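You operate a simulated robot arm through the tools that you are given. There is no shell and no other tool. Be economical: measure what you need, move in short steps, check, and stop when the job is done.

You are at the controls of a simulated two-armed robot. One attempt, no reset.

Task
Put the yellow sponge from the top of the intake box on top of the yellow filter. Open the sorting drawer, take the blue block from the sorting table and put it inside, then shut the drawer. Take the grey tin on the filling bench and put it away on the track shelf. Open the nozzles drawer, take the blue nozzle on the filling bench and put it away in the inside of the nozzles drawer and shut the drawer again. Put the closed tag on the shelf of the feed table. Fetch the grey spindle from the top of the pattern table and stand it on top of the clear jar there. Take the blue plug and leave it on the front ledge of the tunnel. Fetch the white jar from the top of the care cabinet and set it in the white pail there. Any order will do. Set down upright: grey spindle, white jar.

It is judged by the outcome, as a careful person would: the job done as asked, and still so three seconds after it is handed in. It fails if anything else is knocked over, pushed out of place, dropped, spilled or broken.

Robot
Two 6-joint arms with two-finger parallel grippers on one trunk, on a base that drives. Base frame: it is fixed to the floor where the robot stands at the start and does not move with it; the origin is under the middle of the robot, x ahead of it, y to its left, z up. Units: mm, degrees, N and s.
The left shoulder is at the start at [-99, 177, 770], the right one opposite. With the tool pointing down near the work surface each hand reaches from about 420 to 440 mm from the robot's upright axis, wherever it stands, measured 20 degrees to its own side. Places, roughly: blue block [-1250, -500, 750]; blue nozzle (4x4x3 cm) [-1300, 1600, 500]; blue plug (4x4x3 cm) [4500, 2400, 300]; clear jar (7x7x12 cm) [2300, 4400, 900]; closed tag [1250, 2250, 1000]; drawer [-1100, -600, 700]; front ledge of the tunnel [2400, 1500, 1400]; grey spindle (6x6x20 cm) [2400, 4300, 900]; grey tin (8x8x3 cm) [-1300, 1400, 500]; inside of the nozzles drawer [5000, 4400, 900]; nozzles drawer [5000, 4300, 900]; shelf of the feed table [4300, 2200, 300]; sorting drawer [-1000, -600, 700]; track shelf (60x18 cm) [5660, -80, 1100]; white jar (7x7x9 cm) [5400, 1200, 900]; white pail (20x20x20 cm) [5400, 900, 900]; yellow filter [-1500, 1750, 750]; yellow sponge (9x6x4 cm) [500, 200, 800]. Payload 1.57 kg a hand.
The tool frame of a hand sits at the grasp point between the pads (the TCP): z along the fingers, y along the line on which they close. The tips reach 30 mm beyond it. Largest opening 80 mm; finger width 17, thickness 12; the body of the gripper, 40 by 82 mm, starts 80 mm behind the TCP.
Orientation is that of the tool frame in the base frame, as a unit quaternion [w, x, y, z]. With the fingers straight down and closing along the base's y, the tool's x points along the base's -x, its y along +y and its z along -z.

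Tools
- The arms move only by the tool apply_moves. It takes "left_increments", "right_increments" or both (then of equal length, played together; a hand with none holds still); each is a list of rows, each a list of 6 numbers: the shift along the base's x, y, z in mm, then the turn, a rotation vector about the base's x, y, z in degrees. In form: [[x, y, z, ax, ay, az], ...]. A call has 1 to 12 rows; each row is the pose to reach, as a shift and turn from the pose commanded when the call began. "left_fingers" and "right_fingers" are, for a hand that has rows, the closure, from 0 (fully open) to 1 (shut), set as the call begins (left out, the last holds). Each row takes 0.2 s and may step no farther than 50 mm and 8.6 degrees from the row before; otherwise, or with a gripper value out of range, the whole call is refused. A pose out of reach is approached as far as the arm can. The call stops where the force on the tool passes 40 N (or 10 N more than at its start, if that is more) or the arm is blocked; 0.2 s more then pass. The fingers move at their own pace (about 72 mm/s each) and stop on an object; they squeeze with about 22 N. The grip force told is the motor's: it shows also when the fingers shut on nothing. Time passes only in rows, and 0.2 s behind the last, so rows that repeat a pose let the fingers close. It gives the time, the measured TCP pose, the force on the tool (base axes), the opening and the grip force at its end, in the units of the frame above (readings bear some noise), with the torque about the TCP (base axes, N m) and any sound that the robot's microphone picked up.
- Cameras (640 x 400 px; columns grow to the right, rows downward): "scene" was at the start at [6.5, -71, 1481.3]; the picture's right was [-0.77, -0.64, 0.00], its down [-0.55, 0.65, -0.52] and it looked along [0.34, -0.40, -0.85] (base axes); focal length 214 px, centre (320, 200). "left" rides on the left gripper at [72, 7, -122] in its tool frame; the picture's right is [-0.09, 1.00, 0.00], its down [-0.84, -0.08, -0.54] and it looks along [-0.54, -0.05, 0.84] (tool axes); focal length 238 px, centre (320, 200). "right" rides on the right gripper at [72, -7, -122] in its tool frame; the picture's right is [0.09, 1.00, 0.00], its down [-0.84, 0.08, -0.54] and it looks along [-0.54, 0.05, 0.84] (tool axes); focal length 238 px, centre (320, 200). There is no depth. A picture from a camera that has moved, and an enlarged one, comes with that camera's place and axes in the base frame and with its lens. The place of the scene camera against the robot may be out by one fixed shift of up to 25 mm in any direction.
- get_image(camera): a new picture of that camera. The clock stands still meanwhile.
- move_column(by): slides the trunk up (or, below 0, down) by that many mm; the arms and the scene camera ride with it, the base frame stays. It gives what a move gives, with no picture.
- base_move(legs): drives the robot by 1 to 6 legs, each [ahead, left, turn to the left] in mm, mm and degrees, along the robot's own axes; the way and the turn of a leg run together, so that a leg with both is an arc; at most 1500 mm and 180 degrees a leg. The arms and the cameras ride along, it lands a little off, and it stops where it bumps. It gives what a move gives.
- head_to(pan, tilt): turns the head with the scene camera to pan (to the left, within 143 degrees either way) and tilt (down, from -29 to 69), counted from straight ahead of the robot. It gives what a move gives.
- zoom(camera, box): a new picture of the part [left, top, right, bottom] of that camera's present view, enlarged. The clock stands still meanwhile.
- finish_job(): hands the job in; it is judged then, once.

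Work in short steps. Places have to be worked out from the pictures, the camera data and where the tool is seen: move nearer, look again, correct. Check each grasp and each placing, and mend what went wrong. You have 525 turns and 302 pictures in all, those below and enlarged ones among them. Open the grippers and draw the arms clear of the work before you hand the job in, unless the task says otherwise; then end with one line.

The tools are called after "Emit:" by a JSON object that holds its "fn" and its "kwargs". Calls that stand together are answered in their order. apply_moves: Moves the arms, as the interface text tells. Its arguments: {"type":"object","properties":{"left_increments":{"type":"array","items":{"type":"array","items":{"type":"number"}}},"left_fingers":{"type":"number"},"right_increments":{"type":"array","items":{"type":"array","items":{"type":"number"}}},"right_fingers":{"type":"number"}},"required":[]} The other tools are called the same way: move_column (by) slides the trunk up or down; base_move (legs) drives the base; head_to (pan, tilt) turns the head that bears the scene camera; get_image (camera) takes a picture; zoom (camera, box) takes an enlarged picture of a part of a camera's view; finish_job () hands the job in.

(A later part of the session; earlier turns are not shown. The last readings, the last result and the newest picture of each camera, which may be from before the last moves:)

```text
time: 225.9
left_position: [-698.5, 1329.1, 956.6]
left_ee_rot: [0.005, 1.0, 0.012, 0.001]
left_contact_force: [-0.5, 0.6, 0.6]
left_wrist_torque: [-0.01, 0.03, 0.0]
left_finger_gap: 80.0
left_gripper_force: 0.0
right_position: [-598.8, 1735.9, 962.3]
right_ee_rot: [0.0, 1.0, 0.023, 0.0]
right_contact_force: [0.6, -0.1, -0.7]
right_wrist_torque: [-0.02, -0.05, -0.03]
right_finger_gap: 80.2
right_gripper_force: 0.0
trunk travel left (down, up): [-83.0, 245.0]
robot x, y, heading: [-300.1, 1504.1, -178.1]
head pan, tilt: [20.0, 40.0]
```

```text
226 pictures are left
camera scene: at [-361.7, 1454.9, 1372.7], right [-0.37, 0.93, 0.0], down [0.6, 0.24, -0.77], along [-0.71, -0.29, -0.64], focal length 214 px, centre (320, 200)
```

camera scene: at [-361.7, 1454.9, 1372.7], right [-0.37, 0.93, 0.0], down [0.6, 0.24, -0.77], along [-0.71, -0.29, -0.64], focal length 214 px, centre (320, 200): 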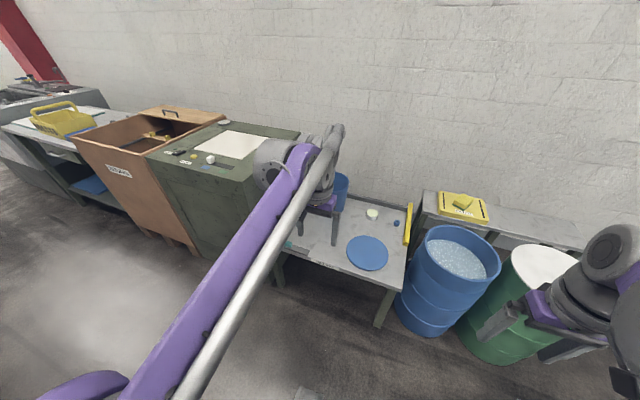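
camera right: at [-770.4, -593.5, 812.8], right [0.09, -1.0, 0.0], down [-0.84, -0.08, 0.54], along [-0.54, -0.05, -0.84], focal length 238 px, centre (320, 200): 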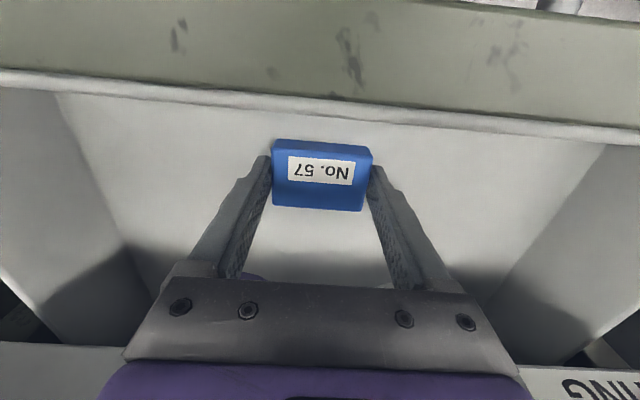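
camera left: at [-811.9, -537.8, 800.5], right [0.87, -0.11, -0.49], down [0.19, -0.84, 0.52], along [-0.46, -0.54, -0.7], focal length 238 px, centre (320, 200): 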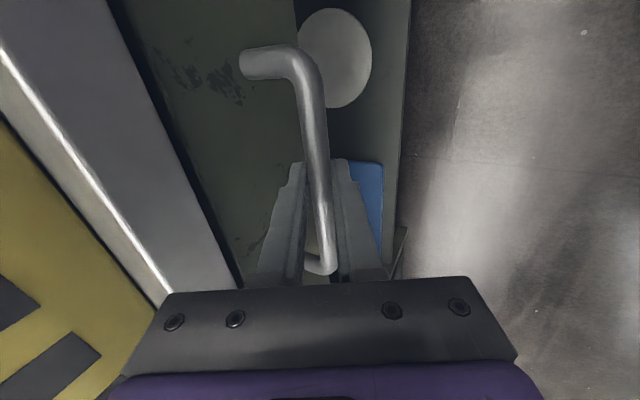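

Items on the way look intact and the sponge is still on the filter. Move in to the bench and lower the trunk.

Emit:
{"fn": "base_move", "kwargs": {"legs": [[0, 0, -2], [365, 0, 0]]}}

Emit:
{"fn": "move_column", "kwargs": {"by": -80}}

Emit:
{"fn": "get_image", "kwargs": {"camera": "left"}}

Emit:
{"fn": "get_image", "kwargs": {"camera": "right"}}

```text
time: 228.7
left_position: [-1075.9, 1340.8, 956.7]
left_ee_rot: [0.005, 1.0, -0.002, 0.001]
left_contact_force: [0.4, -1.1, -0.3]
left_wrist_torque: [0.01, -0.05, 0.0]
left_finger_gap: 80.1
left_gripper_force: 0.0
right_position: [-965.4, 1743.3, 961.1]
right_ee_rot: [0.0, 1.0, 0.009, 0.0]
right_contact_force: [0.2, 0.7, -0.8]
right_wrist_torque: [-0.01, -0.01, 0.0]
right_finger_gap: 80.2
right_gripper_force: 0.0
trunk travel left (down, up): [-83.0, 245.0]
robot x, y, heading: [-672.8, 1503.7, -179.6]
head pan, tilt: [20.0, 40.0]
```

```text
time: 229.8
left_position: [-1074.9, 1339.7, 875.9]
left_ee_rot: [0.006, 1.0, -0.002, 0.001]
left_contact_force: [-0.2, 0.0, 0.3]
left_wrist_torque: [-0.01, 0.01, -0.02]
left_finger_gap: 79.7
left_gripper_force: 0.0
right_position: [-964.8, 1743.7, 881.0]
right_ee_rot: [0.0, 1.0, 0.007, 0.001]
right_contact_force: [-0.1, 0.6, 0.6]
right_wrist_torque: [-0.02, 0.02, -0.01]
right_finger_gap: 79.5
right_gripper_force: 0.1
trunk travel left (down, up): [-3.0, 325.0]
robot x, y, heading: [-669.8, 1502.7, -179.6]
head pan, tilt: [20.0, 40.0]
```

```text
225 pictures are left
camera left: at [-1004.1, 1334.6, 999.0], right [-0.1, -1.0, 0.01], down [-0.84, 0.09, 0.54], along [-0.54, 0.04, -0.84], focal length 238 px, centre (320, 200)
```

left: 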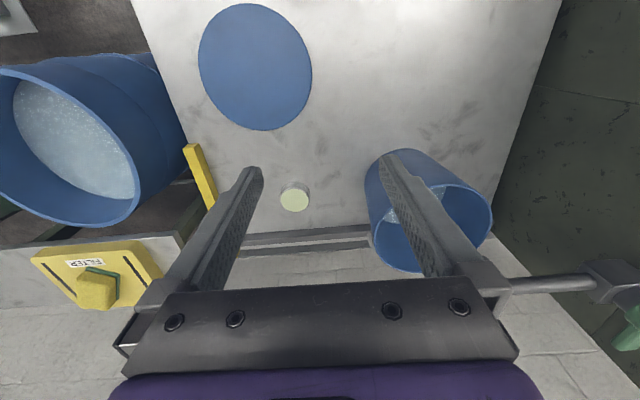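

```text
224 pictures are left
camera right: at [-891.4, 1748.8, 1003.1], right [0.11, -0.99, 0.0], down [-0.84, -0.09, 0.54], along [-0.54, -0.06, -0.84], focal length 238 px, centre (320, 200)
```

right: 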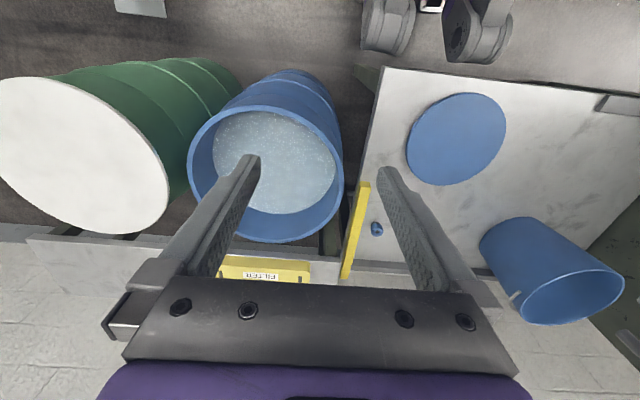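

Tin ≈(−1305,1420), nozzle ≈(−1280,1557). Move the left hand toward the tin, lowering.

Emit:
{"fn": "apply_moves", "kwargs": {"left_increments": [[-35, 12, -30, 0, 0, 0], [-70, 24, -60, 0, 0, 0], [-105, 37, -90, 0, 0, 0], [-140, 50, -120, 0, 0, 0], [-175, 62, -150, 0, 0, 0], [-205, 73, -185, 0, 0, 0], [-225, 78, -220, 0, 0, 0]]}}

Emit:
{"fn": "get_image", "kwargs": {"camera": "left"}}

```text
time: 231.4
left_position: [-1300.2, 1416.6, 655.2]
left_ee_rot: [0.005, 1.0, -0.001, 0.002]
left_contact_force: [-0.4, -0.3, -0.9]
left_wrist_torque: [0.01, -0.01, 0.01]
left_finger_gap: 80.1
left_gripper_force: 0.2
right_position: [-964.5, 1741.9, 881.2]
right_ee_rot: [0.0, 1.0, 0.009, 0.0]
right_contact_force: [0.5, -0.1, -0.4]
right_wrist_torque: [-0.03, 0.03, 0.02]
right_finger_gap: 80.3
right_gripper_force: 0.0
trunk travel left (down, up): [-3.0, 325.0]
robot x, y, heading: [-672.1, 1504.3, -179.7]
head pan, tilt: [20.0, 40.0]
```

```text
223 pictures are left
camera left: at [-1229.7, 1410.9, 777.7], right [-0.1, -1.0, 0.01], down [-0.84, 0.09, 0.54], along [-0.54, 0.04, -0.84], focal length 238 px, centre (320, 200)
```

left: 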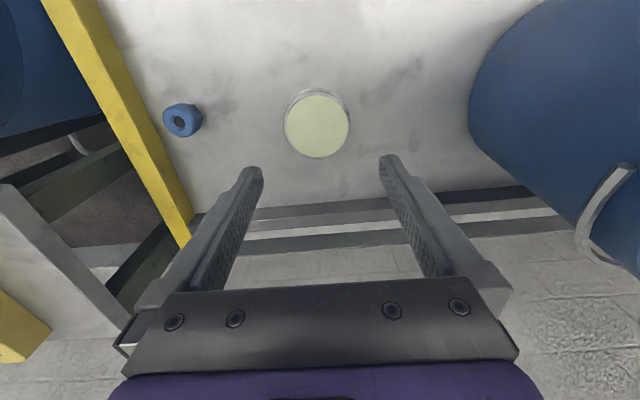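

Tin at (−1300,1417), top ≈525, diameter ≈70. Descend to 530.

Emit:
{"fn": "apply_moves", "kwargs": {"left_increments": [[0, 0, -40, 0, 0, 0], [0, 0, -80, 0, 0, 0], [0, 0, -105, 0, 0, 0], [0, 0, -115, 0, 0, 0], [0, 0, -122, 0, 0, 0]]}}

Emit:
{"fn": "get_image", "kwargs": {"camera": "left"}}

```text
time: 232.7
left_position: [-1301.4, 1417.4, 534.4]
left_ee_rot: [0.005, 1.0, -0.001, 0.0]
left_contact_force: [-0.8, -0.4, -0.9]
left_wrist_torque: [0.02, -0.03, 0.0]
left_finger_gap: 79.8
left_gripper_force: 0.0
right_position: [-963.5, 1742.6, 882.0]
right_ee_rot: [0.0, 1.0, 0.009, 0.0]
right_contact_force: [-0.9, -0.6, 0.6]
right_wrist_torque: [-0.01, -0.01, -0.01]
right_finger_gap: 80.1
right_gripper_force: 0.1
trunk travel left (down, up): [-3.0, 325.0]
robot x, y, heading: [-672.0, 1506.6, -179.7]
head pan, tilt: [20.0, 40.0]
```

```text
222 pictures are left
camera left: at [-1229.5, 1412.3, 657.0], right [-0.1, -1.0, 0.01], down [-0.84, 0.09, 0.54], along [-0.54, 0.04, -0.84], focal length 238 px, centre (320, 200)
```

left: 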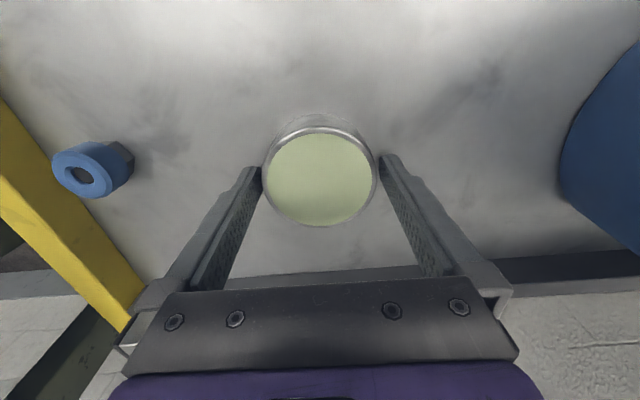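

Aligned. Lower 4 mm and close on the tin.

Emit:
{"fn": "apply_moves", "kwargs": {"left_increments": [[2, 0, -5, 0, 0, 0], [2, 0, -5, 0, 0, 0], [2, 0, -5, 0, 0, 0], [2, 0, -5, 0, 0, 0]], "left_fingers": 1}}

```text
time: 233.7
left_position: [-1298.4, 1418.0, 530.6]
left_ee_rot: [0.005, 1.0, -0.002, 0.001]
left_contact_force: [-7.7, -0.3, 15.8]
left_wrist_torque: [0.02, 0.35, 0.05]
left_finger_gap: 70.7
left_gripper_force: 22.0
right_position: [-964.2, 1743.0, 881.5]
right_ee_rot: [0.001, 1.0, 0.009, -0.001]
right_contact_force: [0.7, 0.8, -0.5]
right_wrist_torque: [0.04, -0.01, -0.02]
right_finger_gap: 79.6
right_gripper_force: 0.0
trunk travel left (down, up): [-3.0, 325.0]
robot x, y, heading: [-670.1, 1504.1, -179.8]
head pan, tilt: [20.0, 40.0]
```

Tin gripped. Lift while pulling back to avoid stretching.

Emit:
{"fn": "apply_moves", "kwargs": {"left_increments": [[5, 0, 30, 0, 0, 0], [20, 0, 65, 0, 0, 0], [45, 0, 100, 0, 0, 0], [75, -10, 135, 0, 0, 0], [105, -20, 170, 0, 0, 0], [140, -40, 195, 0, 0, 0], [175, -60, 220, 0, 0, 0], [205, -80, 245, 0, 0, 0], [230, -100, 270, 0, 0, 0]]}}

Emit:
{"fn": "get_image", "kwargs": {"camera": "left"}}

```text
time: 235.7
left_position: [-1068.3, 1317.3, 798.2]
left_ee_rot: [0.005, 1.0, -0.003, 0.001]
left_contact_force: [-0.3, -0.3, -5.6]
left_wrist_torque: [-0.05, 0.01, 0.02]
left_finger_gap: 70.8
left_gripper_force: 21.8
right_position: [-962.9, 1742.5, 881.8]
right_ee_rot: [0.0, 1.0, 0.008, 0.0]
right_contact_force: [-0.7, 0.2, 0.4]
right_wrist_torque: [-0.03, -0.03, -0.01]
right_finger_gap: 80.0
right_gripper_force: 0.0
trunk travel left (down, up): [-3.0, 325.0]
robot x, y, heading: [-674.3, 1504.1, -179.7]
head pan, tilt: [20.0, 40.0]
```

```text
221 pictures are left
camera left: at [-997.1, 1310.2, 920.0], right [-0.1, -1.0, 0.01], down [-0.84, 0.09, 0.54], along [-0.54, 0.04, -0.84], focal length 238 px, centre (320, 200)
```

left: 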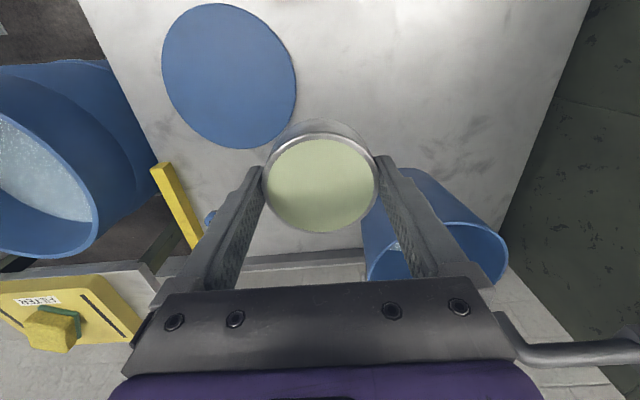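

Tin held securely. Now the right hand moves above the nozzle.

Emit:
{"fn": "apply_moves", "kwargs": {"right_increments": [[-34, -22, -10, 0, 0, 0], [-68, -44, -20, 0, 0, 0], [-102, -66, -35, 0, 0, 0], [-136, -88, -55, 0, 0, 0], [-170, -110, -80, 0, 0, 0], [-204, -130, -108, 0, 0, 0], [-238, -150, -138, 0, 0, 0], [-270, -168, -170, 0, 0, 0], [-295, -180, -205, 0, 0, 0], [-306, -185, -230, 0, 0, 0]]}}

Emit:
{"fn": "get_image", "kwargs": {"camera": "right"}}

```text
time: 237.8
left_position: [-1068.2, 1316.7, 797.4]
left_ee_rot: [0.005, 1.0, -0.001, 0.001]
left_contact_force: [-0.4, -0.6, -5.3]
left_wrist_torque: [0.01, -0.01, -0.01]
left_finger_gap: 70.6
left_gripper_force: 22.0
right_position: [-1272.7, 1556.2, 649.9]
right_ee_rot: [0.0, 1.0, 0.01, 0.0]
right_contact_force: [0.3, -0.4, -0.1]
right_wrist_torque: [0.0, -0.01, -0.01]
right_finger_gap: 80.0
right_gripper_force: 0.1
trunk travel left (down, up): [-3.0, 325.0]
robot x, y, heading: [-671.2, 1502.9, -179.8]
head pan, tilt: [20.0, 40.0]
```

```text
220 pictures are left
camera right: at [-1199.1, 1560.9, 771.8], right [0.11, -0.99, 0.0], down [-0.84, -0.09, 0.54], along [-0.54, -0.06, -0.84], focal length 238 px, centre (320, 200)
```

right: 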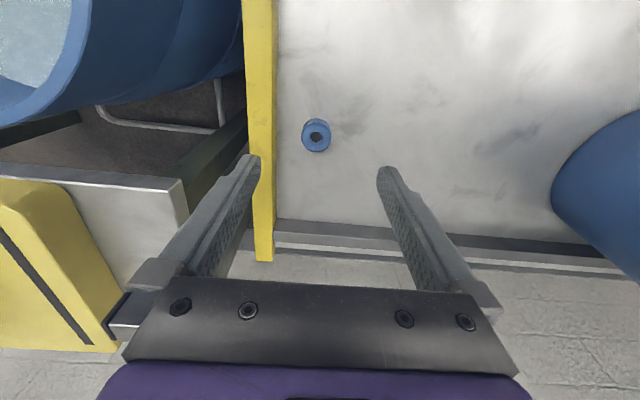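

Nozzle at (−1280,1556), about 30 mm wide, yellow rail ~25 mm to its side. Use a 46 mm opening, offset slightly, and descend.

Emit:
{"fn": "apply_moves", "kwargs": {"right_increments": [[-4, -2, -35, 0, 0, 0], [-7, -4, -70, 0, 0, 0], [-7, -4, -95, 0, 0, 0], [-7, -4, -110, 0, 0, 0], [-7, -4, -110, 0, 0, 0]], "right_fingers": 0.425}}

Emit:
{"fn": "get_image", "kwargs": {"camera": "right"}}

```text
time: 239.1
left_position: [-1068.7, 1315.6, 797.9]
left_ee_rot: [0.006, 1.0, -0.002, 0.001]
left_contact_force: [-0.9, -0.3, -6.7]
left_wrist_torque: [0.01, -0.02, -0.02]
left_finger_gap: 70.7
left_gripper_force: 21.9
right_position: [-1277.3, 1551.5, 540.5]
right_ee_rot: [0.0, 1.0, 0.009, 0.001]
right_contact_force: [0.4, 0.3, 0.3]
right_wrist_torque: [0.03, 0.01, 0.0]
right_finger_gap: 45.8
right_gripper_force: 0.1
trunk travel left (down, up): [-3.0, 325.0]
robot x, y, heading: [-669.6, 1505.7, -179.4]
head pan, tilt: [20.0, 40.0]
```

```text
219 pictures are left
camera right: at [-1204.9, 1557.7, 662.6], right [0.11, -0.99, 0.0], down [-0.84, -0.09, 0.54], along [-0.54, -0.06, -0.84], focal length 238 px, centre (320, 200)
```

right: 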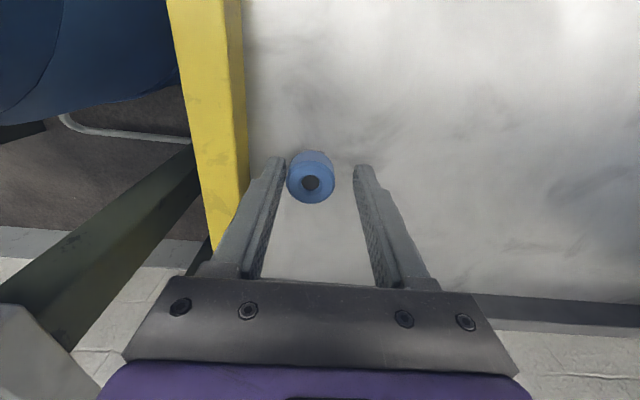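

Nozzle between the fingers. Lower 8 mm and close.

Emit:
{"fn": "apply_moves", "kwargs": {"right_increments": [[0, 1, -7, 0, 0, 0], [0, 1, -7, 0, 0, 0]]}}

Emit:
{"fn": "apply_moves", "kwargs": {"right_increments": [[0, 0, 0, 0, 0, 0], [0, 0, 0, 0, 0, 0], [0, 0, 0, 0, 0, 0]], "right_fingers": 1}}

Emit:
{"fn": "apply_moves", "kwargs": {"right_increments": [[5, 0, 30, 0, 0, 0], [20, 0, 65, 0, 0, 0], [45, 0, 100, 0, 0, 0], [75, 10, 135, 0, 0, 0], [105, 25, 170, 0, 0, 0], [140, 40, 195, 0, 0, 0], [175, 60, 220, 0, 0, 0], [205, 80, 245, 0, 0, 0], [230, 100, 270, 0, 0, 0]]}}

Emit:
{"fn": "get_image", "kwargs": {"camera": "right"}}

```text
time: 239.7
left_position: [-1069.0, 1316.0, 796.0]
left_ee_rot: [0.005, 1.0, -0.002, 0.001]
left_contact_force: [-0.1, 0.3, -5.5]
left_wrist_torque: [0.02, 0.0, 0.02]
left_finger_gap: 70.5
left_gripper_force: 22.0
right_position: [-1278.4, 1552.3, 535.8]
right_ee_rot: [0.0, 1.0, 0.008, 0.001]
right_contact_force: [-0.9, 0.5, -0.6]
right_wrist_torque: [-0.03, 0.0, 0.01]
right_finger_gap: 45.9
right_gripper_force: 0.0
trunk travel left (down, up): [-3.0, 325.0]
robot x, y, heading: [-667.9, 1504.6, -179.7]
head pan, tilt: [20.0, 40.0]
```

```text
time: 240.4
left_position: [-1068.9, 1316.4, 798.0]
left_ee_rot: [0.005, 1.0, -0.002, 0.0]
left_contact_force: [-0.4, -0.4, -5.1]
left_wrist_torque: [0.01, 0.0, -0.03]
left_finger_gap: 70.7
left_gripper_force: 21.7
right_position: [-1277.8, 1551.5, 533.8]
right_ee_rot: [0.0, 1.0, 0.008, 0.0]
right_contact_force: [0.6, -0.4, -0.7]
right_wrist_torque: [-0.01, 0.01, 0.01]
right_finger_gap: 30.5
right_gripper_force: 21.7
trunk travel left (down, up): [-3.0, 325.0]
robot x, y, heading: [-671.7, 1506.8, -179.8]
head pan, tilt: [20.0, 40.0]
```

```text
time: 242.4
left_position: [-1068.4, 1316.7, 797.1]
left_ee_rot: [0.005, 1.0, -0.002, 0.0]
left_contact_force: [0.3, 0.1, -4.8]
left_wrist_torque: [0.0, 0.01, 0.01]
left_finger_gap: 70.6
left_gripper_force: 22.0
right_position: [-1048.4, 1653.2, 804.0]
right_ee_rot: [0.0, 1.0, 0.009, 0.0]
right_contact_force: [0.4, -0.9, 0.6]
right_wrist_torque: [0.01, 0.0, -0.04]
right_finger_gap: 30.6
right_gripper_force: 22.1
trunk travel left (down, up): [-3.0, 325.0]
robot x, y, heading: [-673.1, 1505.3, -179.5]
head pan, tilt: [20.0, 40.0]
```

```text
218 pictures are left
camera right: at [-974.9, 1658.8, 926.8], right [0.11, -0.99, 0.0], down [-0.84, -0.09, 0.54], along [-0.54, -0.06, -0.84], focal length 238 px, centre (320, 200)
```

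right: 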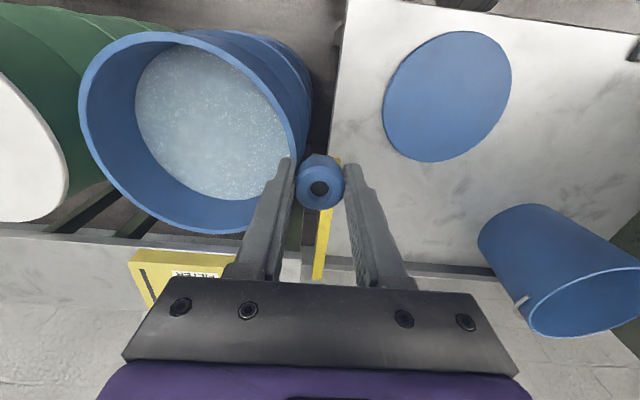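

Both tin (left) and nozzle (right) are held. Raise the trunk, back off, turn to face +y and go look for the way round to the far side.

Emit:
{"fn": "move_column", "kwargs": {"by": 210}}

Emit:
{"fn": "base_move", "kwargs": {"legs": [[-600, 0, 0], [0, 0, -90], [1200, 0, 0]]}}

Emit:
{"fn": "head_to", "kwargs": {"pan": -50, "tilt": 15}}

Emit:
{"fn": "get_image", "kwargs": {"camera": "scene"}}

```text
time: 244.7
left_position: [-1068.4, 1318.4, 1009.5]
left_ee_rot: [0.005, 1.0, -0.001, 0.001]
left_contact_force: [-0.2, -0.5, -6.2]
left_wrist_torque: [0.0, 0.02, 0.01]
left_finger_gap: 70.7
left_gripper_force: 22.1
right_position: [-1046.7, 1653.7, 1013.1]
right_ee_rot: [0.0, 1.0, 0.01, 0.0]
right_contact_force: [0.8, -0.3, -0.3]
right_wrist_torque: [0.03, 0.04, 0.02]
right_finger_gap: 30.6
right_gripper_force: 21.7
trunk travel left (down, up): [-213.0, 115.0]
robot x, y, heading: [-669.2, 1501.5, -179.7]
head pan, tilt: [20.0, 40.0]
```

```text
time: 257.6
left_position: [-316.2, 3108.6, 1009.5]
left_ee_rot: [0.004, 0.718, -0.696, -0.003]
left_contact_force: [0.4, 0.2, -5.0]
left_wrist_torque: [0.02, 0.0, 0.02]
left_finger_gap: 70.8
left_gripper_force: 21.8
right_position: [21.7, 3098.5, 1012.8]
right_ee_rot: [0.0, 0.726, -0.688, 0.001]
right_contact_force: [-0.1, 0.2, -0.3]
right_wrist_torque: [0.03, -0.02, 0.0]
right_finger_gap: 30.2
right_gripper_force: 22.2
trunk travel left (down, up): [-213.0, 115.0]
robot x, y, heading: [-115.6, 2712.9, 92.5]
head pan, tilt: [20.0, 40.0]
```

```text
time: 259.0
left_position: [-315.2, 3108.1, 1008.6]
left_ee_rot: [0.003, 0.718, -0.696, -0.003]
left_contact_force: [-0.2, -0.8, -5.3]
left_wrist_torque: [0.0, -0.03, 0.02]
left_finger_gap: 70.6
left_gripper_force: 21.8
right_position: [20.7, 3098.9, 1014.1]
right_ee_rot: [0.0, 0.725, -0.688, 0.0]
right_contact_force: [-0.4, 1.1, 0.3]
right_wrist_torque: [-0.01, -0.02, 0.0]
right_finger_gap: 30.4
right_gripper_force: 21.8
trunk travel left (down, up): [-213.0, 115.0]
robot x, y, heading: [-118.5, 2714.7, 92.8]
head pan, tilt: [-50.0, 15.0]
```

```text
217 pictures are left
camera scene: at [-43.8, 2722.0, 1545.7], right [0.68, -0.74, 0.0], down [-0.19, -0.18, -0.97], along [0.71, 0.65, -0.26], focal length 214 px, centre (320, 200)
```

scene: 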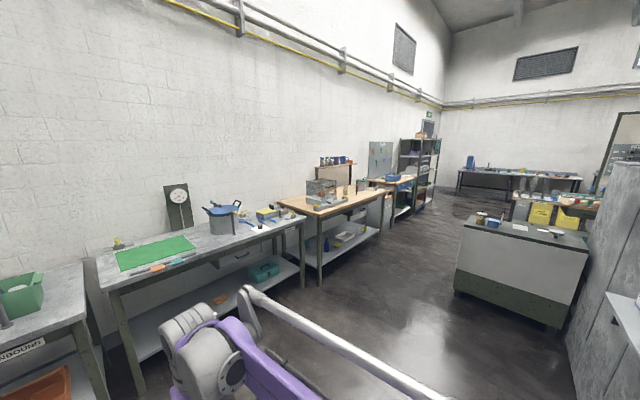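

There's an aisle along +x in front of the wall tables. Drive on to y≈3500, turn to +x, and look.

Emit:
{"fn": "base_move", "kwargs": {"legs": [[800, 0, 0], [0, 0, -92.5]]}}

Emit:
{"fn": "head_to", "kwargs": {"pan": 0, "tilt": 15}}

Emit:
{"fn": "get_image", "kwargs": {"camera": "scene"}}

```text
time: 267.3
left_position: [262.9, 3690.5, 1009.1]
left_ee_rot: [0.0, 0.02, 1.0, 0.006]
left_contact_force: [0.5, 0.9, -4.7]
left_wrist_torque: [0.0, 0.04, -0.01]
left_finger_gap: 70.5
left_gripper_force: 21.8
right_position: [227.8, 3354.2, 1014.2]
right_ee_rot: [0.0, 0.01, 1.0, 0.0]
right_contact_force: [0.4, -0.5, -0.3]
right_wrist_torque: [0.01, -0.01, -0.03]
right_finger_gap: 29.7
right_gripper_force: 21.6
trunk travel left (down, up): [-213.0, 115.0]
robot x, y, heading: [-144.5, 3516.4, -1.6]
head pan, tilt: [-50.0, 15.0]
```

```text
time: 268.4
left_position: [261.1, 3689.0, 1009.1]
left_ee_rot: [-0.001, 0.02, 1.0, 0.005]
left_contact_force: [-0.7, -1.2, -5.6]
left_wrist_torque: [-0.01, 0.0, 0.01]
left_finger_gap: 70.8
left_gripper_force: 22.0
right_position: [228.2, 3355.2, 1013.0]
right_ee_rot: [0.0, 0.009, 1.0, -0.001]
right_contact_force: [0.2, -0.5, 0.3]
right_wrist_torque: [0.01, 0.0, 0.01]
right_finger_gap: 29.6
right_gripper_force: 21.6
trunk travel left (down, up): [-213.0, 115.0]
robot x, y, heading: [-143.6, 3517.5, -1.4]
head pan, tilt: [0.0, 15.0]
```

```text
216 pictures are left
camera scene: at [-87.3, 3498.4, 1545.7], right [-0.03, -1.0, 0.0], down [-0.26, 0.01, -0.97], along [0.97, -0.03, -0.26], focal length 214 px, centre (320, 200)
```

scene: 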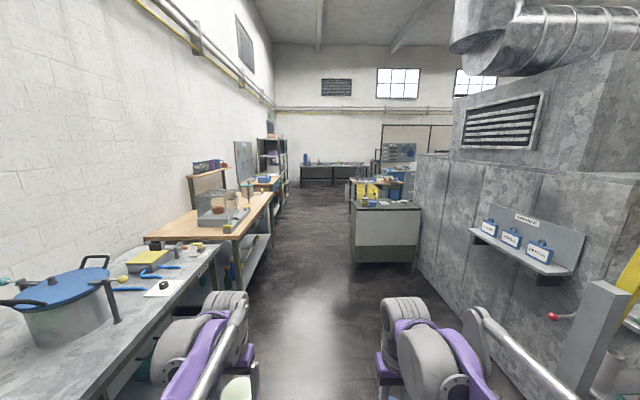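

Aisle is clear at y≈3520. Drive 3.4 m along +x and look again.

Emit:
{"fn": "base_move", "kwargs": {"legs": [[0, 0, 2], [1500, 0, 0], [1500, 0, 0], [500, 0, 0]]}}

Emit:
{"fn": "head_to", "kwargs": {"pan": 0, "tilt": 20}}

Emit:
{"fn": "get_image", "kwargs": {"camera": "scene"}}

Emit:
{"fn": "head_to", "kwargs": {"pan": -80, "tilt": 20}}

Emit:
{"fn": "get_image", "kwargs": {"camera": "scene"}}

Emit:
{"fn": "head_to", "kwargs": {"pan": 70, "tilt": 25}}

Emit:
{"fn": "get_image", "kwargs": {"camera": "scene"}}

```text
time: 285.9
left_position: [3751.5, 3798.5, 1009.4]
left_ee_rot: [-0.002, -0.017, 1.0, 0.005]
left_contact_force: [0.8, -0.3, -5.6]
left_wrist_torque: [-0.02, 0.03, 0.02]
left_finger_gap: 70.8
left_gripper_force: 21.9
right_position: [3743.2, 3460.4, 1015.1]
right_ee_rot: [0.0, -0.028, 1.0, 0.0]
right_contact_force: [0.2, -0.3, -0.9]
right_wrist_torque: [0.03, -0.01, -0.02]
right_finger_gap: 29.6
right_gripper_force: 21.9
trunk travel left (down, up): [-213.0, 115.0]
robot x, y, heading: [3360.3, 3595.4, 2.7]
head pan, tilt: [0.0, 15.0]
```

```text
time: 286.5
left_position: [3751.6, 3797.0, 1009.7]
left_ee_rot: [-0.002, -0.018, 1.0, 0.005]
left_contact_force: [-0.1, 0.7, -5.1]
left_wrist_torque: [0.01, 0.01, 0.0]
left_finger_gap: 70.7
left_gripper_force: 22.1
right_position: [3742.4, 3459.5, 1014.2]
right_ee_rot: [-0.001, -0.028, 1.0, 0.001]
right_contact_force: [0.4, -0.1, 0.4]
right_wrist_torque: [-0.01, 0.01, 0.0]
right_finger_gap: 29.4
right_gripper_force: 22.2
trunk travel left (down, up): [-213.0, 115.0]
robot x, y, heading: [3361.2, 3595.5, 2.7]
head pan, tilt: [0.0, 20.0]
```

```text
215 pictures are left
camera scene: at [3416.2, 3579.9, 1537.6], right [0.05, -1.0, 0.0], down [-0.34, -0.02, -0.94], along [0.94, 0.04, -0.34], focal length 214 px, centre (320, 200)
```

scene: 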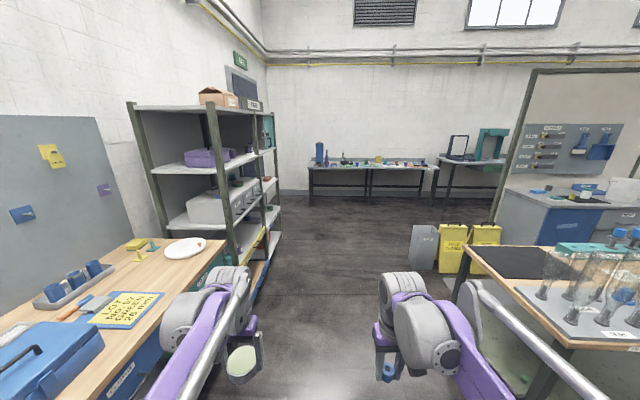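

```text
time: 288.0
left_position: [3751.8, 3797.3, 1008.8]
left_ee_rot: [-0.001, -0.018, 1.0, 0.006]
left_contact_force: [0.0, -0.6, -6.0]
left_wrist_torque: [0.01, 0.01, 0.0]
left_finger_gap: 70.4
left_gripper_force: 22.7
right_position: [3743.7, 3459.7, 1013.3]
right_ee_rot: [0.0, -0.028, 1.0, 0.0]
right_contact_force: [-0.5, -0.1, -0.3]
right_wrist_torque: [0.0, 0.02, 0.01]
right_finger_gap: 29.6
right_gripper_force: 21.9
trunk travel left (down, up): [-213.0, 115.0]
robot x, y, heading: [3359.4, 3597.5, 2.5]
head pan, tilt: [-80.0, 20.0]
```

```text
214 pictures are left
camera scene: at [3343.6, 3484.8, 1537.6], right [-0.98, -0.22, 0.0], down [-0.08, 0.33, -0.94], along [0.21, -0.92, -0.34], focal length 214 px, centre (320, 200)
```

scene: 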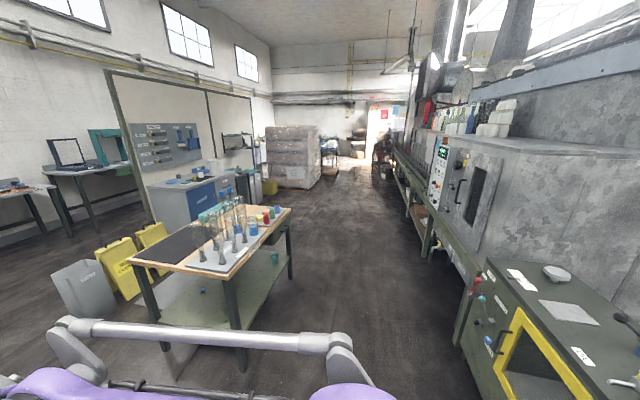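

```text
time: 290.4
left_position: [3750.6, 3796.7, 1009.3]
left_ee_rot: [-0.001, -0.018, 1.0, 0.004]
left_contact_force: [-0.5, 0.4, -5.4]
left_wrist_torque: [-0.03, -0.02, 0.03]
left_finger_gap: 70.2
left_gripper_force: 22.2
right_position: [3743.1, 3459.8, 1014.6]
right_ee_rot: [0.0, -0.028, 1.0, 0.0]
right_contact_force: [-0.8, -0.4, 1.2]
right_wrist_torque: [0.01, -0.02, 0.0]
right_finger_gap: 29.5
right_gripper_force: 21.8
trunk travel left (down, up): [-213.0, 115.0]
robot x, y, heading: [3359.6, 3596.6, 2.6]
head pan, tilt: [70.0, 25.0]
```

```text
213 pictures are left
camera scene: at [3350.7, 3663.5, 1529.5], right [0.95, -0.3, 0.0], down [-0.13, -0.4, -0.91], along [0.27, 0.86, -0.42], focal length 214 px, centre (320, 200)
```

scene: 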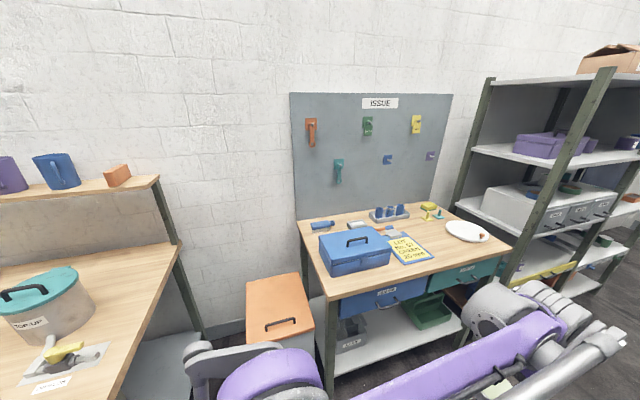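

The rack ahead has a labelled drawer unit. Zoom on labels.

Emit:
{"fn": "zoom", "kwargs": {"camera": "scene", "box": [470, 150, 640, 256]}}

Emit:
{"fn": "head_to", "kwargs": {"pan": 20, "tilt": 20}}

Emit:
{"fn": "zoom", "kwargs": {"camera": "scene", "box": [160, 130, 480, 330]}}

```text
3.76 times, centred on (555, 203) of scene
camera zoom: at [3350.7, 3663.5, 1529.5], right [0.95, -0.3, 0.0], down [-0.13, -0.4, -0.91], along [0.27, 0.86, -0.42], focal length 807 px, centre (-565, 189)
```

zoom: 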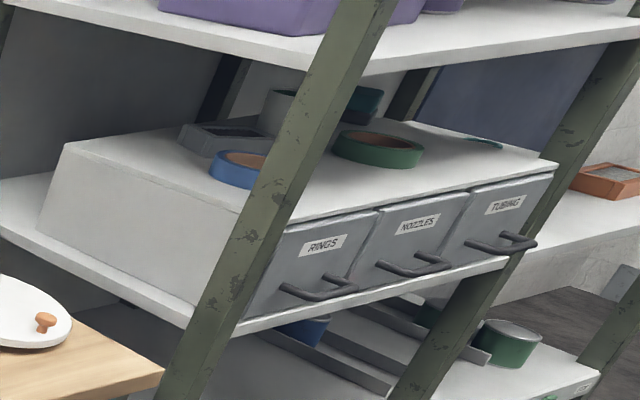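

```text
time: 291.6
left_position: [3751.3, 3796.3, 1010.7]
left_ee_rot: [0.0, -0.017, 1.0, 0.005]
left_contact_force: [-0.1, -1.4, -4.9]
left_wrist_torque: [0.03, -0.01, 0.0]
left_finger_gap: 70.6
left_gripper_force: 22.2
right_position: [3743.1, 3460.4, 1015.1]
right_ee_rot: [0.0, -0.028, 1.0, 0.001]
right_contact_force: [0.5, 0.4, 0.3]
right_wrist_torque: [0.01, 0.0, 0.01]
right_finger_gap: 29.3
right_gripper_force: 22.3
trunk travel left (down, up): [-213.0, 115.0]
robot x, y, heading: [3361.2, 3594.4, 2.7]
head pan, tilt: [20.0, 20.0]
```

```text
2.00 times, centred on (320, 230) of scene
camera zoom: at [3409.1, 3611.5, 1537.6], right [0.39, -0.92, 0.0], down [-0.32, -0.13, -0.94], along [0.87, 0.36, -0.34], focal length 429 px, centre (320, 140)
```

zoom: 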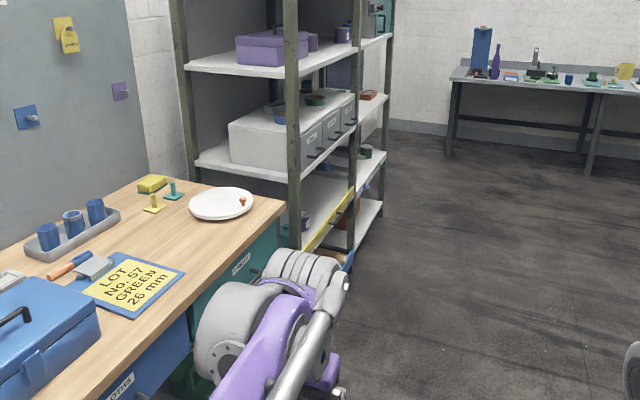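

The middle drawer is NOZZLES. The left hand still holds the tin, so deliver it first: drive down the aisle (−y) to y≈0 and look toward +x.

Emit:
{"fn": "base_move", "kwargs": {"legs": [[0, 0, -92.7], [1500, 0, 0], [1500, 0, 0], [600, 0, 0], [0, 0, 90]]}}

Emit:
{"fn": "head_to", "kwargs": {"pan": 0, "tilt": 15}}

Emit:
{"fn": "get_image", "kwargs": {"camera": "scene"}}

```text
time: 316.9
left_position: [3843.1, 135.2, 1010.3]
left_ee_rot: [-0.001, -0.009, 1.0, 0.005]
left_contact_force: [0.5, -0.1, -5.2]
left_wrist_torque: [0.01, 0.01, 0.0]
left_finger_gap: 70.5
left_gripper_force: 21.5
right_position: [3829.4, -201.5, 1013.4]
right_ee_rot: [0.0, -0.018, 1.0, 0.001]
right_contact_force: [-0.2, -0.6, 0.4]
right_wrist_torque: [-0.03, 0.0, 0.0]
right_finger_gap: 29.1
right_gripper_force: 22.1
trunk travel left (down, up): [-213.0, 115.0]
robot x, y, heading: [3449.2, -57.5, 1.9]
head pan, tilt: [20.0, 20.0]
```

```text
time: 317.8
left_position: [3843.4, 135.3, 1009.3]
left_ee_rot: [-0.001, -0.008, 1.0, 0.005]
left_contact_force: [0.6, -0.1, -5.9]
left_wrist_torque: [0.03, 0.02, 0.0]
left_finger_gap: 70.5
left_gripper_force: 21.9
right_position: [3829.4, -201.6, 1014.7]
right_ee_rot: [0.0, -0.019, 1.0, 0.0]
right_contact_force: [0.5, 0.0, -0.7]
right_wrist_torque: [-0.01, -0.02, -0.01]
right_finger_gap: 29.2
right_gripper_force: 21.9
trunk travel left (down, up): [-213.0, 115.0]
robot x, y, heading: [3446.5, -58.4, 1.4]
head pan, tilt: [0.0, 15.0]
```

```text
210 pictures are left
camera scene: at [3505.4, -75.6, 1545.7], right [0.03, -1.0, 0.0], down [-0.26, -0.01, -0.97], along [0.97, 0.03, -0.26], focal length 214 px, centre (320, 200)
```

scene: 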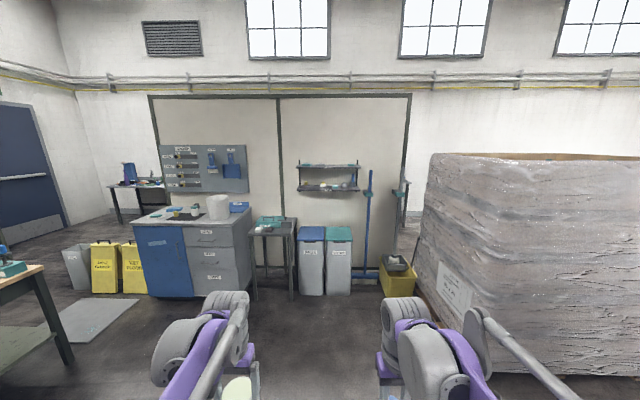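

The two-tier track shelf (lower board ≈1095) is on the partition. Its gap (~235 mm) needs a tilted hand, so I'll need to re-grip the tin from the side. Get closer and look at the shelf and cabinet top.

Emit:
{"fn": "zoom", "kwargs": {"camera": "scene", "box": [280, 145, 420, 232]}}

Emit:
{"fn": "base_move", "kwargs": {"legs": [[0, 0, -1.5], [1200, 300, 0]]}}

Emit:
{"fn": "head_to", "kwargs": {"pan": 15, "tilt": 30}}

Emit:
{"fn": "get_image", "kwargs": {"camera": "scene"}}

```text
4.57 times, centred on (350, 188) of scene
camera zoom: at [3505.4, -75.6, 1545.7], right [0.03, -1.0, 0.0], down [-0.26, -0.01, -0.97], along [0.97, 0.03, -0.26], focal length 980 px, centre (183, 253)
```

zoom: 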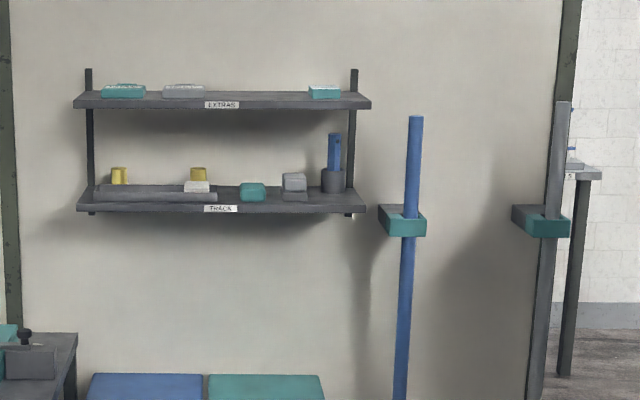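

```text
time: 324.4
left_position: [5066.0, 401.2, 1009.3]
left_ee_rot: [0.0, 0.013, 1.0, 0.006]
left_contact_force: [0.1, 0.5, -5.0]
left_wrist_torque: [-0.01, 0.01, -0.03]
left_finger_gap: 70.8
left_gripper_force: 22.0
right_position: [5035.8, 62.8, 1014.2]
right_ee_rot: [0.0, 0.004, 1.0, 0.001]
right_contact_force: [0.5, 0.6, 0.0]
right_wrist_torque: [0.01, 0.01, 0.01]
right_finger_gap: 29.4
right_gripper_force: 21.9
trunk travel left (down, up): [-213.0, 115.0]
robot x, y, heading: [4658.9, 221.9, -0.8]
head pan, tilt: [0.0, 15.0]
```

```text
time: 325.2
left_position: [5066.2, 401.2, 1009.6]
left_ee_rot: [-0.001, 0.013, 1.0, 0.005]
left_contact_force: [-0.2, 0.0, -5.0]
left_wrist_torque: [0.02, 0.03, 0.01]
left_finger_gap: 70.5
left_gripper_force: 22.1
right_position: [5037.1, 64.1, 1014.6]
right_ee_rot: [0.0, 0.004, 1.0, 0.0]
right_contact_force: [-0.6, 0.1, 0.2]
right_wrist_torque: [-0.05, 0.02, 0.0]
right_finger_gap: 29.2
right_gripper_force: 22.4
trunk travel left (down, up): [-213.0, 115.0]
robot x, y, heading: [4661.0, 221.3, -0.9]
head pan, tilt: [15.0, 30.0]
```

```text
208 pictures are left
camera scene: at [4713.1, 228.1, 1521.6], right [0.24, -0.97, 0.0], down [-0.48, -0.12, -0.87], along [0.84, 0.21, -0.5], focal length 214 px, centre (320, 200)
```

scene: 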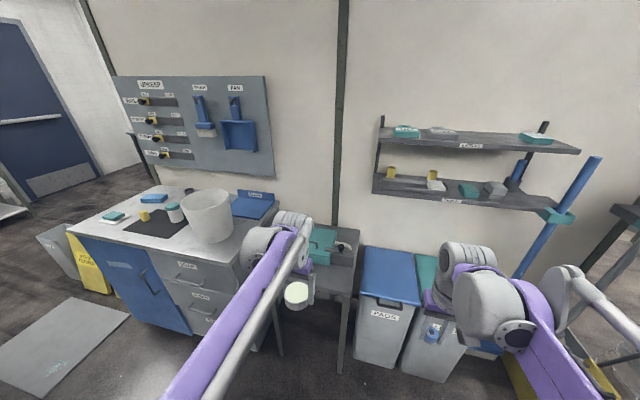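

Zoom on the track shelf for free space and on the small table.

Emit:
{"fn": "zoom", "kwargs": {"camera": "scene", "box": [360, 120, 600, 270]}}

Emit:
{"fn": "zoom", "kwargs": {"camera": "scene", "box": [60, 170, 380, 370]}}

```text
2.67 times, centred on (480, 195) of scene
camera zoom: at [4713.1, 228.1, 1521.6], right [0.24, -0.97, 0.0], down [-0.48, -0.12, -0.87], along [0.84, 0.21, -0.5], focal length 572 px, centre (-107, 213)
```

zoom: 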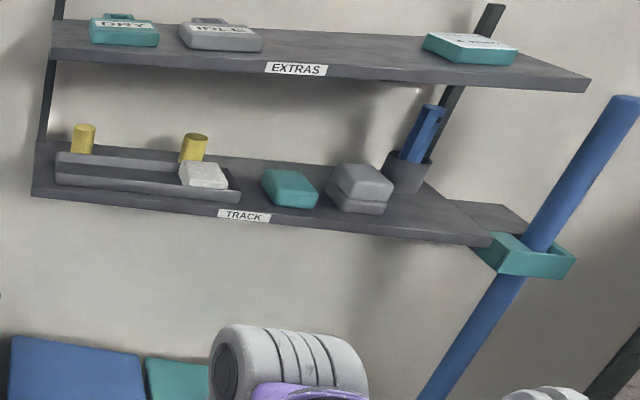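

```text
2.00 times, centred on (220, 270) of scene
camera zoom: at [4713.1, 228.1, 1521.6], right [0.24, -0.97, 0.0], down [-0.48, -0.12, -0.87], along [0.84, 0.21, -0.5], focal length 429 px, centre (520, 60)
```

zoom: 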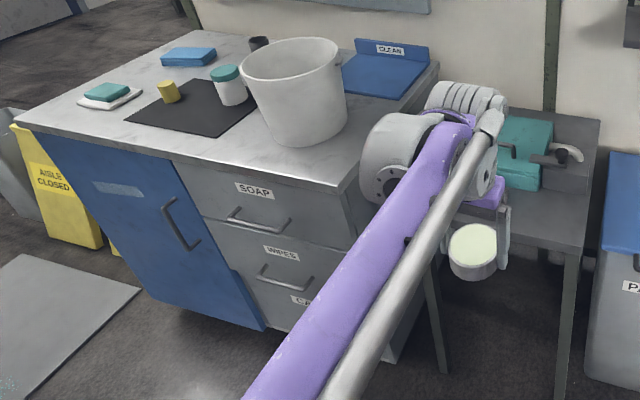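

Free spot on the track shelf: right end, about (5583,−328). I'll re-grip the tin at 45° using the free front of the small dark table. Move up to it.

Emit:
{"fn": "base_move", "kwargs": {"legs": [[150, -20, 0.9]]}}

Emit:
{"fn": "get_image", "kwargs": {"camera": "left"}}

Emit:
{"fn": "get_image", "kwargs": {"camera": "right"}}

```text
time: 326.6
left_position: [5212.5, 383.7, 1009.3]
left_ee_rot: [-0.002, 0.007, 1.0, 0.005]
left_contact_force: [0.3, 0.3, -5.2]
left_wrist_torque: [0.01, 0.07, 0.03]
left_finger_gap: 70.7
left_gripper_force: 21.9
right_position: [5188.1, 47.6, 1014.1]
right_ee_rot: [0.001, -0.003, 1.0, 0.0]
right_contact_force: [-0.2, 0.5, -1.3]
right_wrist_torque: [-0.02, 0.04, 0.03]
right_finger_gap: 29.4
right_gripper_force: 22.3
trunk travel left (down, up): [-213.0, 115.0]
robot x, y, heading: [4809.0, 204.0, -0.2]
head pan, tilt: [15.0, 30.0]
```

```text
205 pictures are left
camera left: at [5140.5, 390.4, 1131.7], right [0.11, 0.99, 0.01], down [0.84, -0.09, 0.54], along [0.54, -0.05, -0.84], focal length 238 px, centre (320, 200)
```

left: 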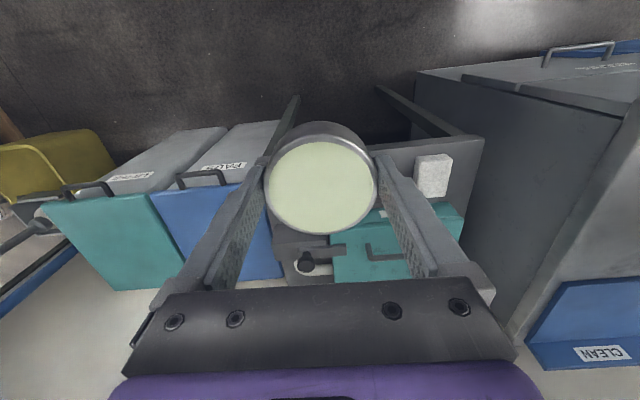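

```text
204 pictures are left
camera right: at [5116.8, 38.6, 1135.9], right [-0.1, 1.0, 0.0], down [0.84, 0.08, 0.54], along [0.54, 0.05, -0.84], focal length 238 px, centre (320, 200)
```

right: 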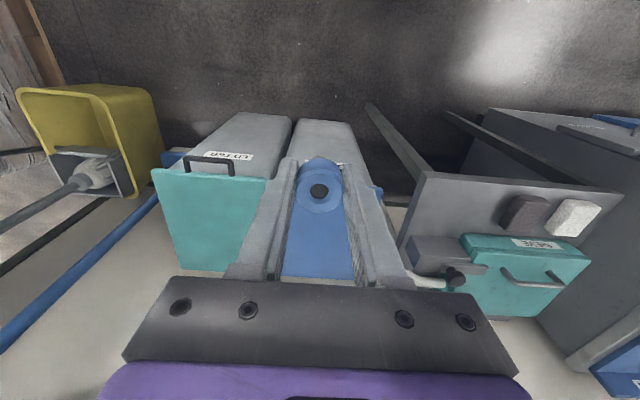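

Small table top z≈750 with a free area around (5340,328). Carry the tin there and lower it.

Emit:
{"fn": "apply_moves", "kwargs": {"left_increments": [[32, -14, -30, 0, 0, 0], [64, -28, -60, 0, 0, 0], [96, -42, -90, 0, 0, 0], [128, -56, -120, 0, 0, 0], [128, -56, -165, 0, 0, 0], [128, -56, -195, 0, 0, 0], [128, -56, -210, 0, 0, 0]]}}

Emit:
{"fn": "get_image", "kwargs": {"camera": "left"}}

```text
time: 328.2
left_position: [5339.6, 329.4, 800.2]
left_ee_rot: [-0.001, 0.007, 1.0, 0.005]
left_contact_force: [-0.3, -0.2, -5.4]
left_wrist_torque: [0.0, 0.03, -0.02]
left_finger_gap: 70.5
left_gripper_force: 21.9
right_position: [5187.4, 47.4, 1014.0]
right_ee_rot: [-0.001, -0.003, 1.0, -0.001]
right_contact_force: [-0.6, -0.7, -0.2]
right_wrist_torque: [-0.01, 0.01, -0.02]
right_finger_gap: 29.1
right_gripper_force: 21.7
trunk travel left (down, up): [-213.0, 115.0]
robot x, y, heading: [4809.0, 201.0, -0.1]
head pan, tilt: [15.0, 30.0]
```

```text
203 pictures are left
camera left: at [5267.7, 335.3, 922.4], right [0.11, 0.99, 0.01], down [0.84, -0.09, 0.54], along [0.54, -0.05, -0.84], focal length 238 px, centre (320, 200)
```

left: 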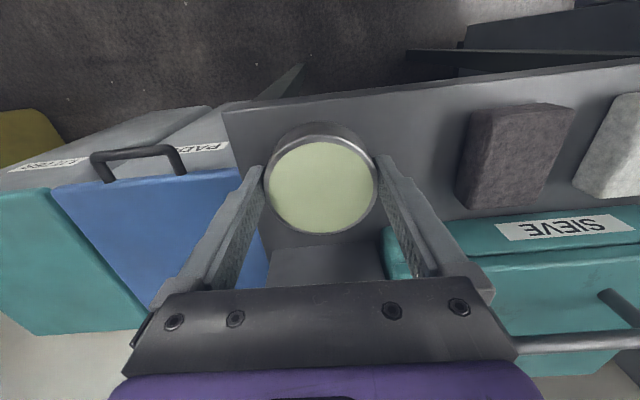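

Clear spot. Lower until contact and release.

Emit:
{"fn": "apply_moves", "kwargs": {"left_increments": [[-4, 0, -8, 0, 0, 0], [-4, 0, -14, 0, 0, 0], [-4, 0, -20, 0, 0, 0], [-4, 0, -26, 0, 0, 0], [-4, 0, -32, 0, 0, 0], [-4, 0, -38, 0, 0, 0]]}}

```text
time: 329.5
left_position: [5334.6, 328.4, 770.7]
left_ee_rot: [0.0, 0.007, 1.0, 0.006]
left_contact_force: [-3.3, 0.6, 22.5]
left_wrist_torque: [-0.85, -0.06, -0.08]
left_finger_gap: 70.5
left_gripper_force: 22.3
right_position: [5186.1, 47.7, 1014.9]
right_ee_rot: [0.001, -0.003, 1.0, 0.0]
right_contact_force: [0.1, 0.2, -0.7]
right_wrist_torque: [-0.01, 0.01, -0.02]
right_finger_gap: 29.2
right_gripper_force: 21.7
trunk travel left (down, up): [-213.0, 115.0]
robot x, y, heading: [4812.7, 201.8, -0.5]
head pan, tilt: [15.0, 30.0]
stopped in row 6 (left hand): the force on the tool passed its limit at 54 N (the readings are from after the stop); the commanded pose is now the measured one
```

Contact (table ≈741). Release and rise.

Emit:
{"fn": "apply_moves", "kwargs": {"left_increments": [[0, 0, 1, 0, 0, 0], [0, 0, 1, 0, 0, 0], [0, 0, 2, 0, 0, 0], [-10, 0, 40, 0, 0, 0], [-30, 0, 80, 0, 0, 0], [-60, 0, 110, 0, 0, 0], [-90, 0, 130, 0, 0, 0]], "left_fingers": 0}}

Emit:
{"fn": "apply_moves", "kwargs": {"left_increments": [[-4, 0, 0, -0.1, -8, 0], [-8, 0, 0, -0.2, -16, 0], [-12, 0, 0, -0.3, -24, 0], [-16, 0, 0, -0.4, -32, 0], [-20, 0, 0, -0.5, -40, 0], [-24, 0, 0, -0.6, -45, 0], [-24, 0, 0, -0.6, -45, 0]]}}

Emit:
{"fn": "get_image", "kwargs": {"camera": "left"}}

```text
time: 331.1
left_position: [5248.8, 327.4, 902.0]
left_ee_rot: [0.0, 0.006, 1.0, 0.006]
left_contact_force: [-1.0, -0.3, 0.5]
left_wrist_torque: [-0.02, 0.01, 0.01]
left_finger_gap: 80.1
left_gripper_force: 0.0
right_position: [5187.4, 47.8, 1014.0]
right_ee_rot: [0.0, -0.003, 1.0, 0.001]
right_contact_force: [-0.1, 0.5, -0.9]
right_wrist_torque: [0.02, -0.02, -0.02]
right_finger_gap: 29.3
right_gripper_force: 22.2
trunk travel left (down, up): [-213.0, 115.0]
robot x, y, heading: [4811.8, 198.2, -0.0]
head pan, tilt: [15.0, 30.0]
```

```text
time: 332.7
left_position: [5222.6, 327.6, 898.6]
left_ee_rot: [0.383, 0.005, 0.924, 0.003]
left_contact_force: [0.3, 0.4, -0.2]
left_wrist_torque: [0.01, -0.01, -0.03]
left_finger_gap: 80.0
left_gripper_force: 0.1
right_position: [5186.3, 48.5, 1014.4]
right_ee_rot: [0.0, -0.004, 1.0, 0.001]
right_contact_force: [-0.2, -0.8, 0.2]
right_wrist_torque: [-0.04, -0.03, 0.01]
right_finger_gap: 29.2
right_gripper_force: 21.8
trunk travel left (down, up): [-213.0, 115.0]
robot x, y, heading: [4812.6, 199.5, -0.1]
head pan, tilt: [15.0, 30.0]
```

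```text
202 pictures are left
camera left: at [5085.1, 335.1, 935.1], right [0.07, 0.99, 0.07], down [0.21, -0.09, 0.97], along [0.98, -0.05, -0.21], focal length 238 px, centre (320, 200)
```

left: 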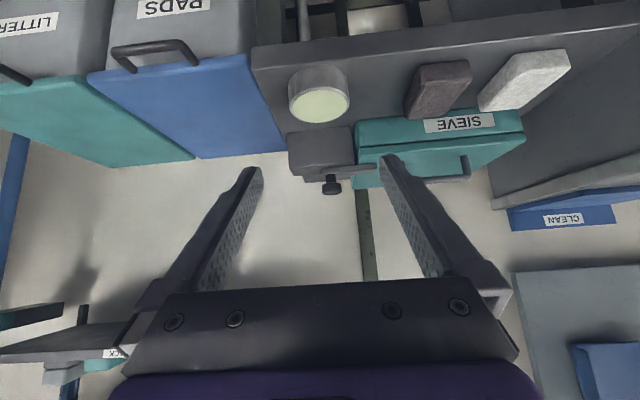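

Tin is centred in line. Advance along the 45° tool axis to (5323,328,773).

Emit:
{"fn": "apply_moves", "kwargs": {"left_increments": [[15, 0, -27, 0, 0, 0], [30, 0, -54, 0, 0, 0], [55, 0, -79, 0, 0, 0], [75, 0, -99, 0, 0, 0], [90, 0, -114, 0, 0, 0], [101, 0, -125, 0, 0, 0], [101, 0, -125, 0, 0, 0]]}}

Emit:
{"fn": "get_image", "kwargs": {"camera": "left"}}

```text
time: 334.3
left_position: [5323.9, 330.2, 773.3]
left_ee_rot: [0.383, 0.003, 0.924, 0.003]
left_contact_force: [-0.1, -0.9, -0.2]
left_wrist_torque: [0.02, 0.0, 0.0]
left_finger_gap: 80.0
left_gripper_force: 0.1
right_position: [5186.4, 47.2, 1014.7]
right_ee_rot: [0.0, -0.003, 1.0, 0.0]
right_contact_force: [0.8, -0.1, -0.6]
right_wrist_torque: [-0.03, 0.04, 0.0]
right_finger_gap: 29.2
right_gripper_force: 21.7
trunk travel left (down, up): [-213.0, 115.0]
robot x, y, heading: [4811.6, 202.5, -0.1]
head pan, tilt: [15.0, 30.0]
```

```text
201 pictures are left
camera left: at [5185.6, 337.4, 809.5], right [0.07, 0.99, 0.07], down [0.21, -0.09, 0.97], along [0.98, -0.05, -0.21], focal length 238 px, centre (320, 200)
```

left: 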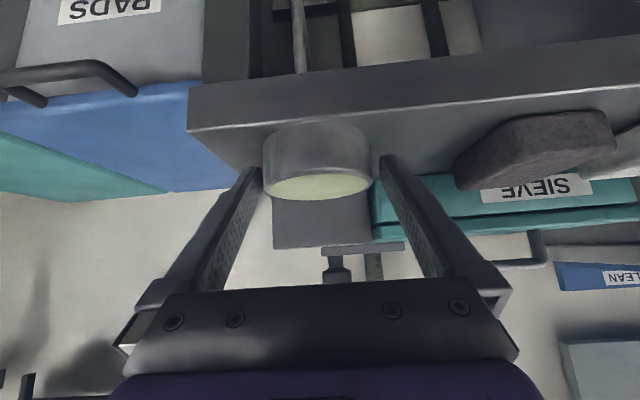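

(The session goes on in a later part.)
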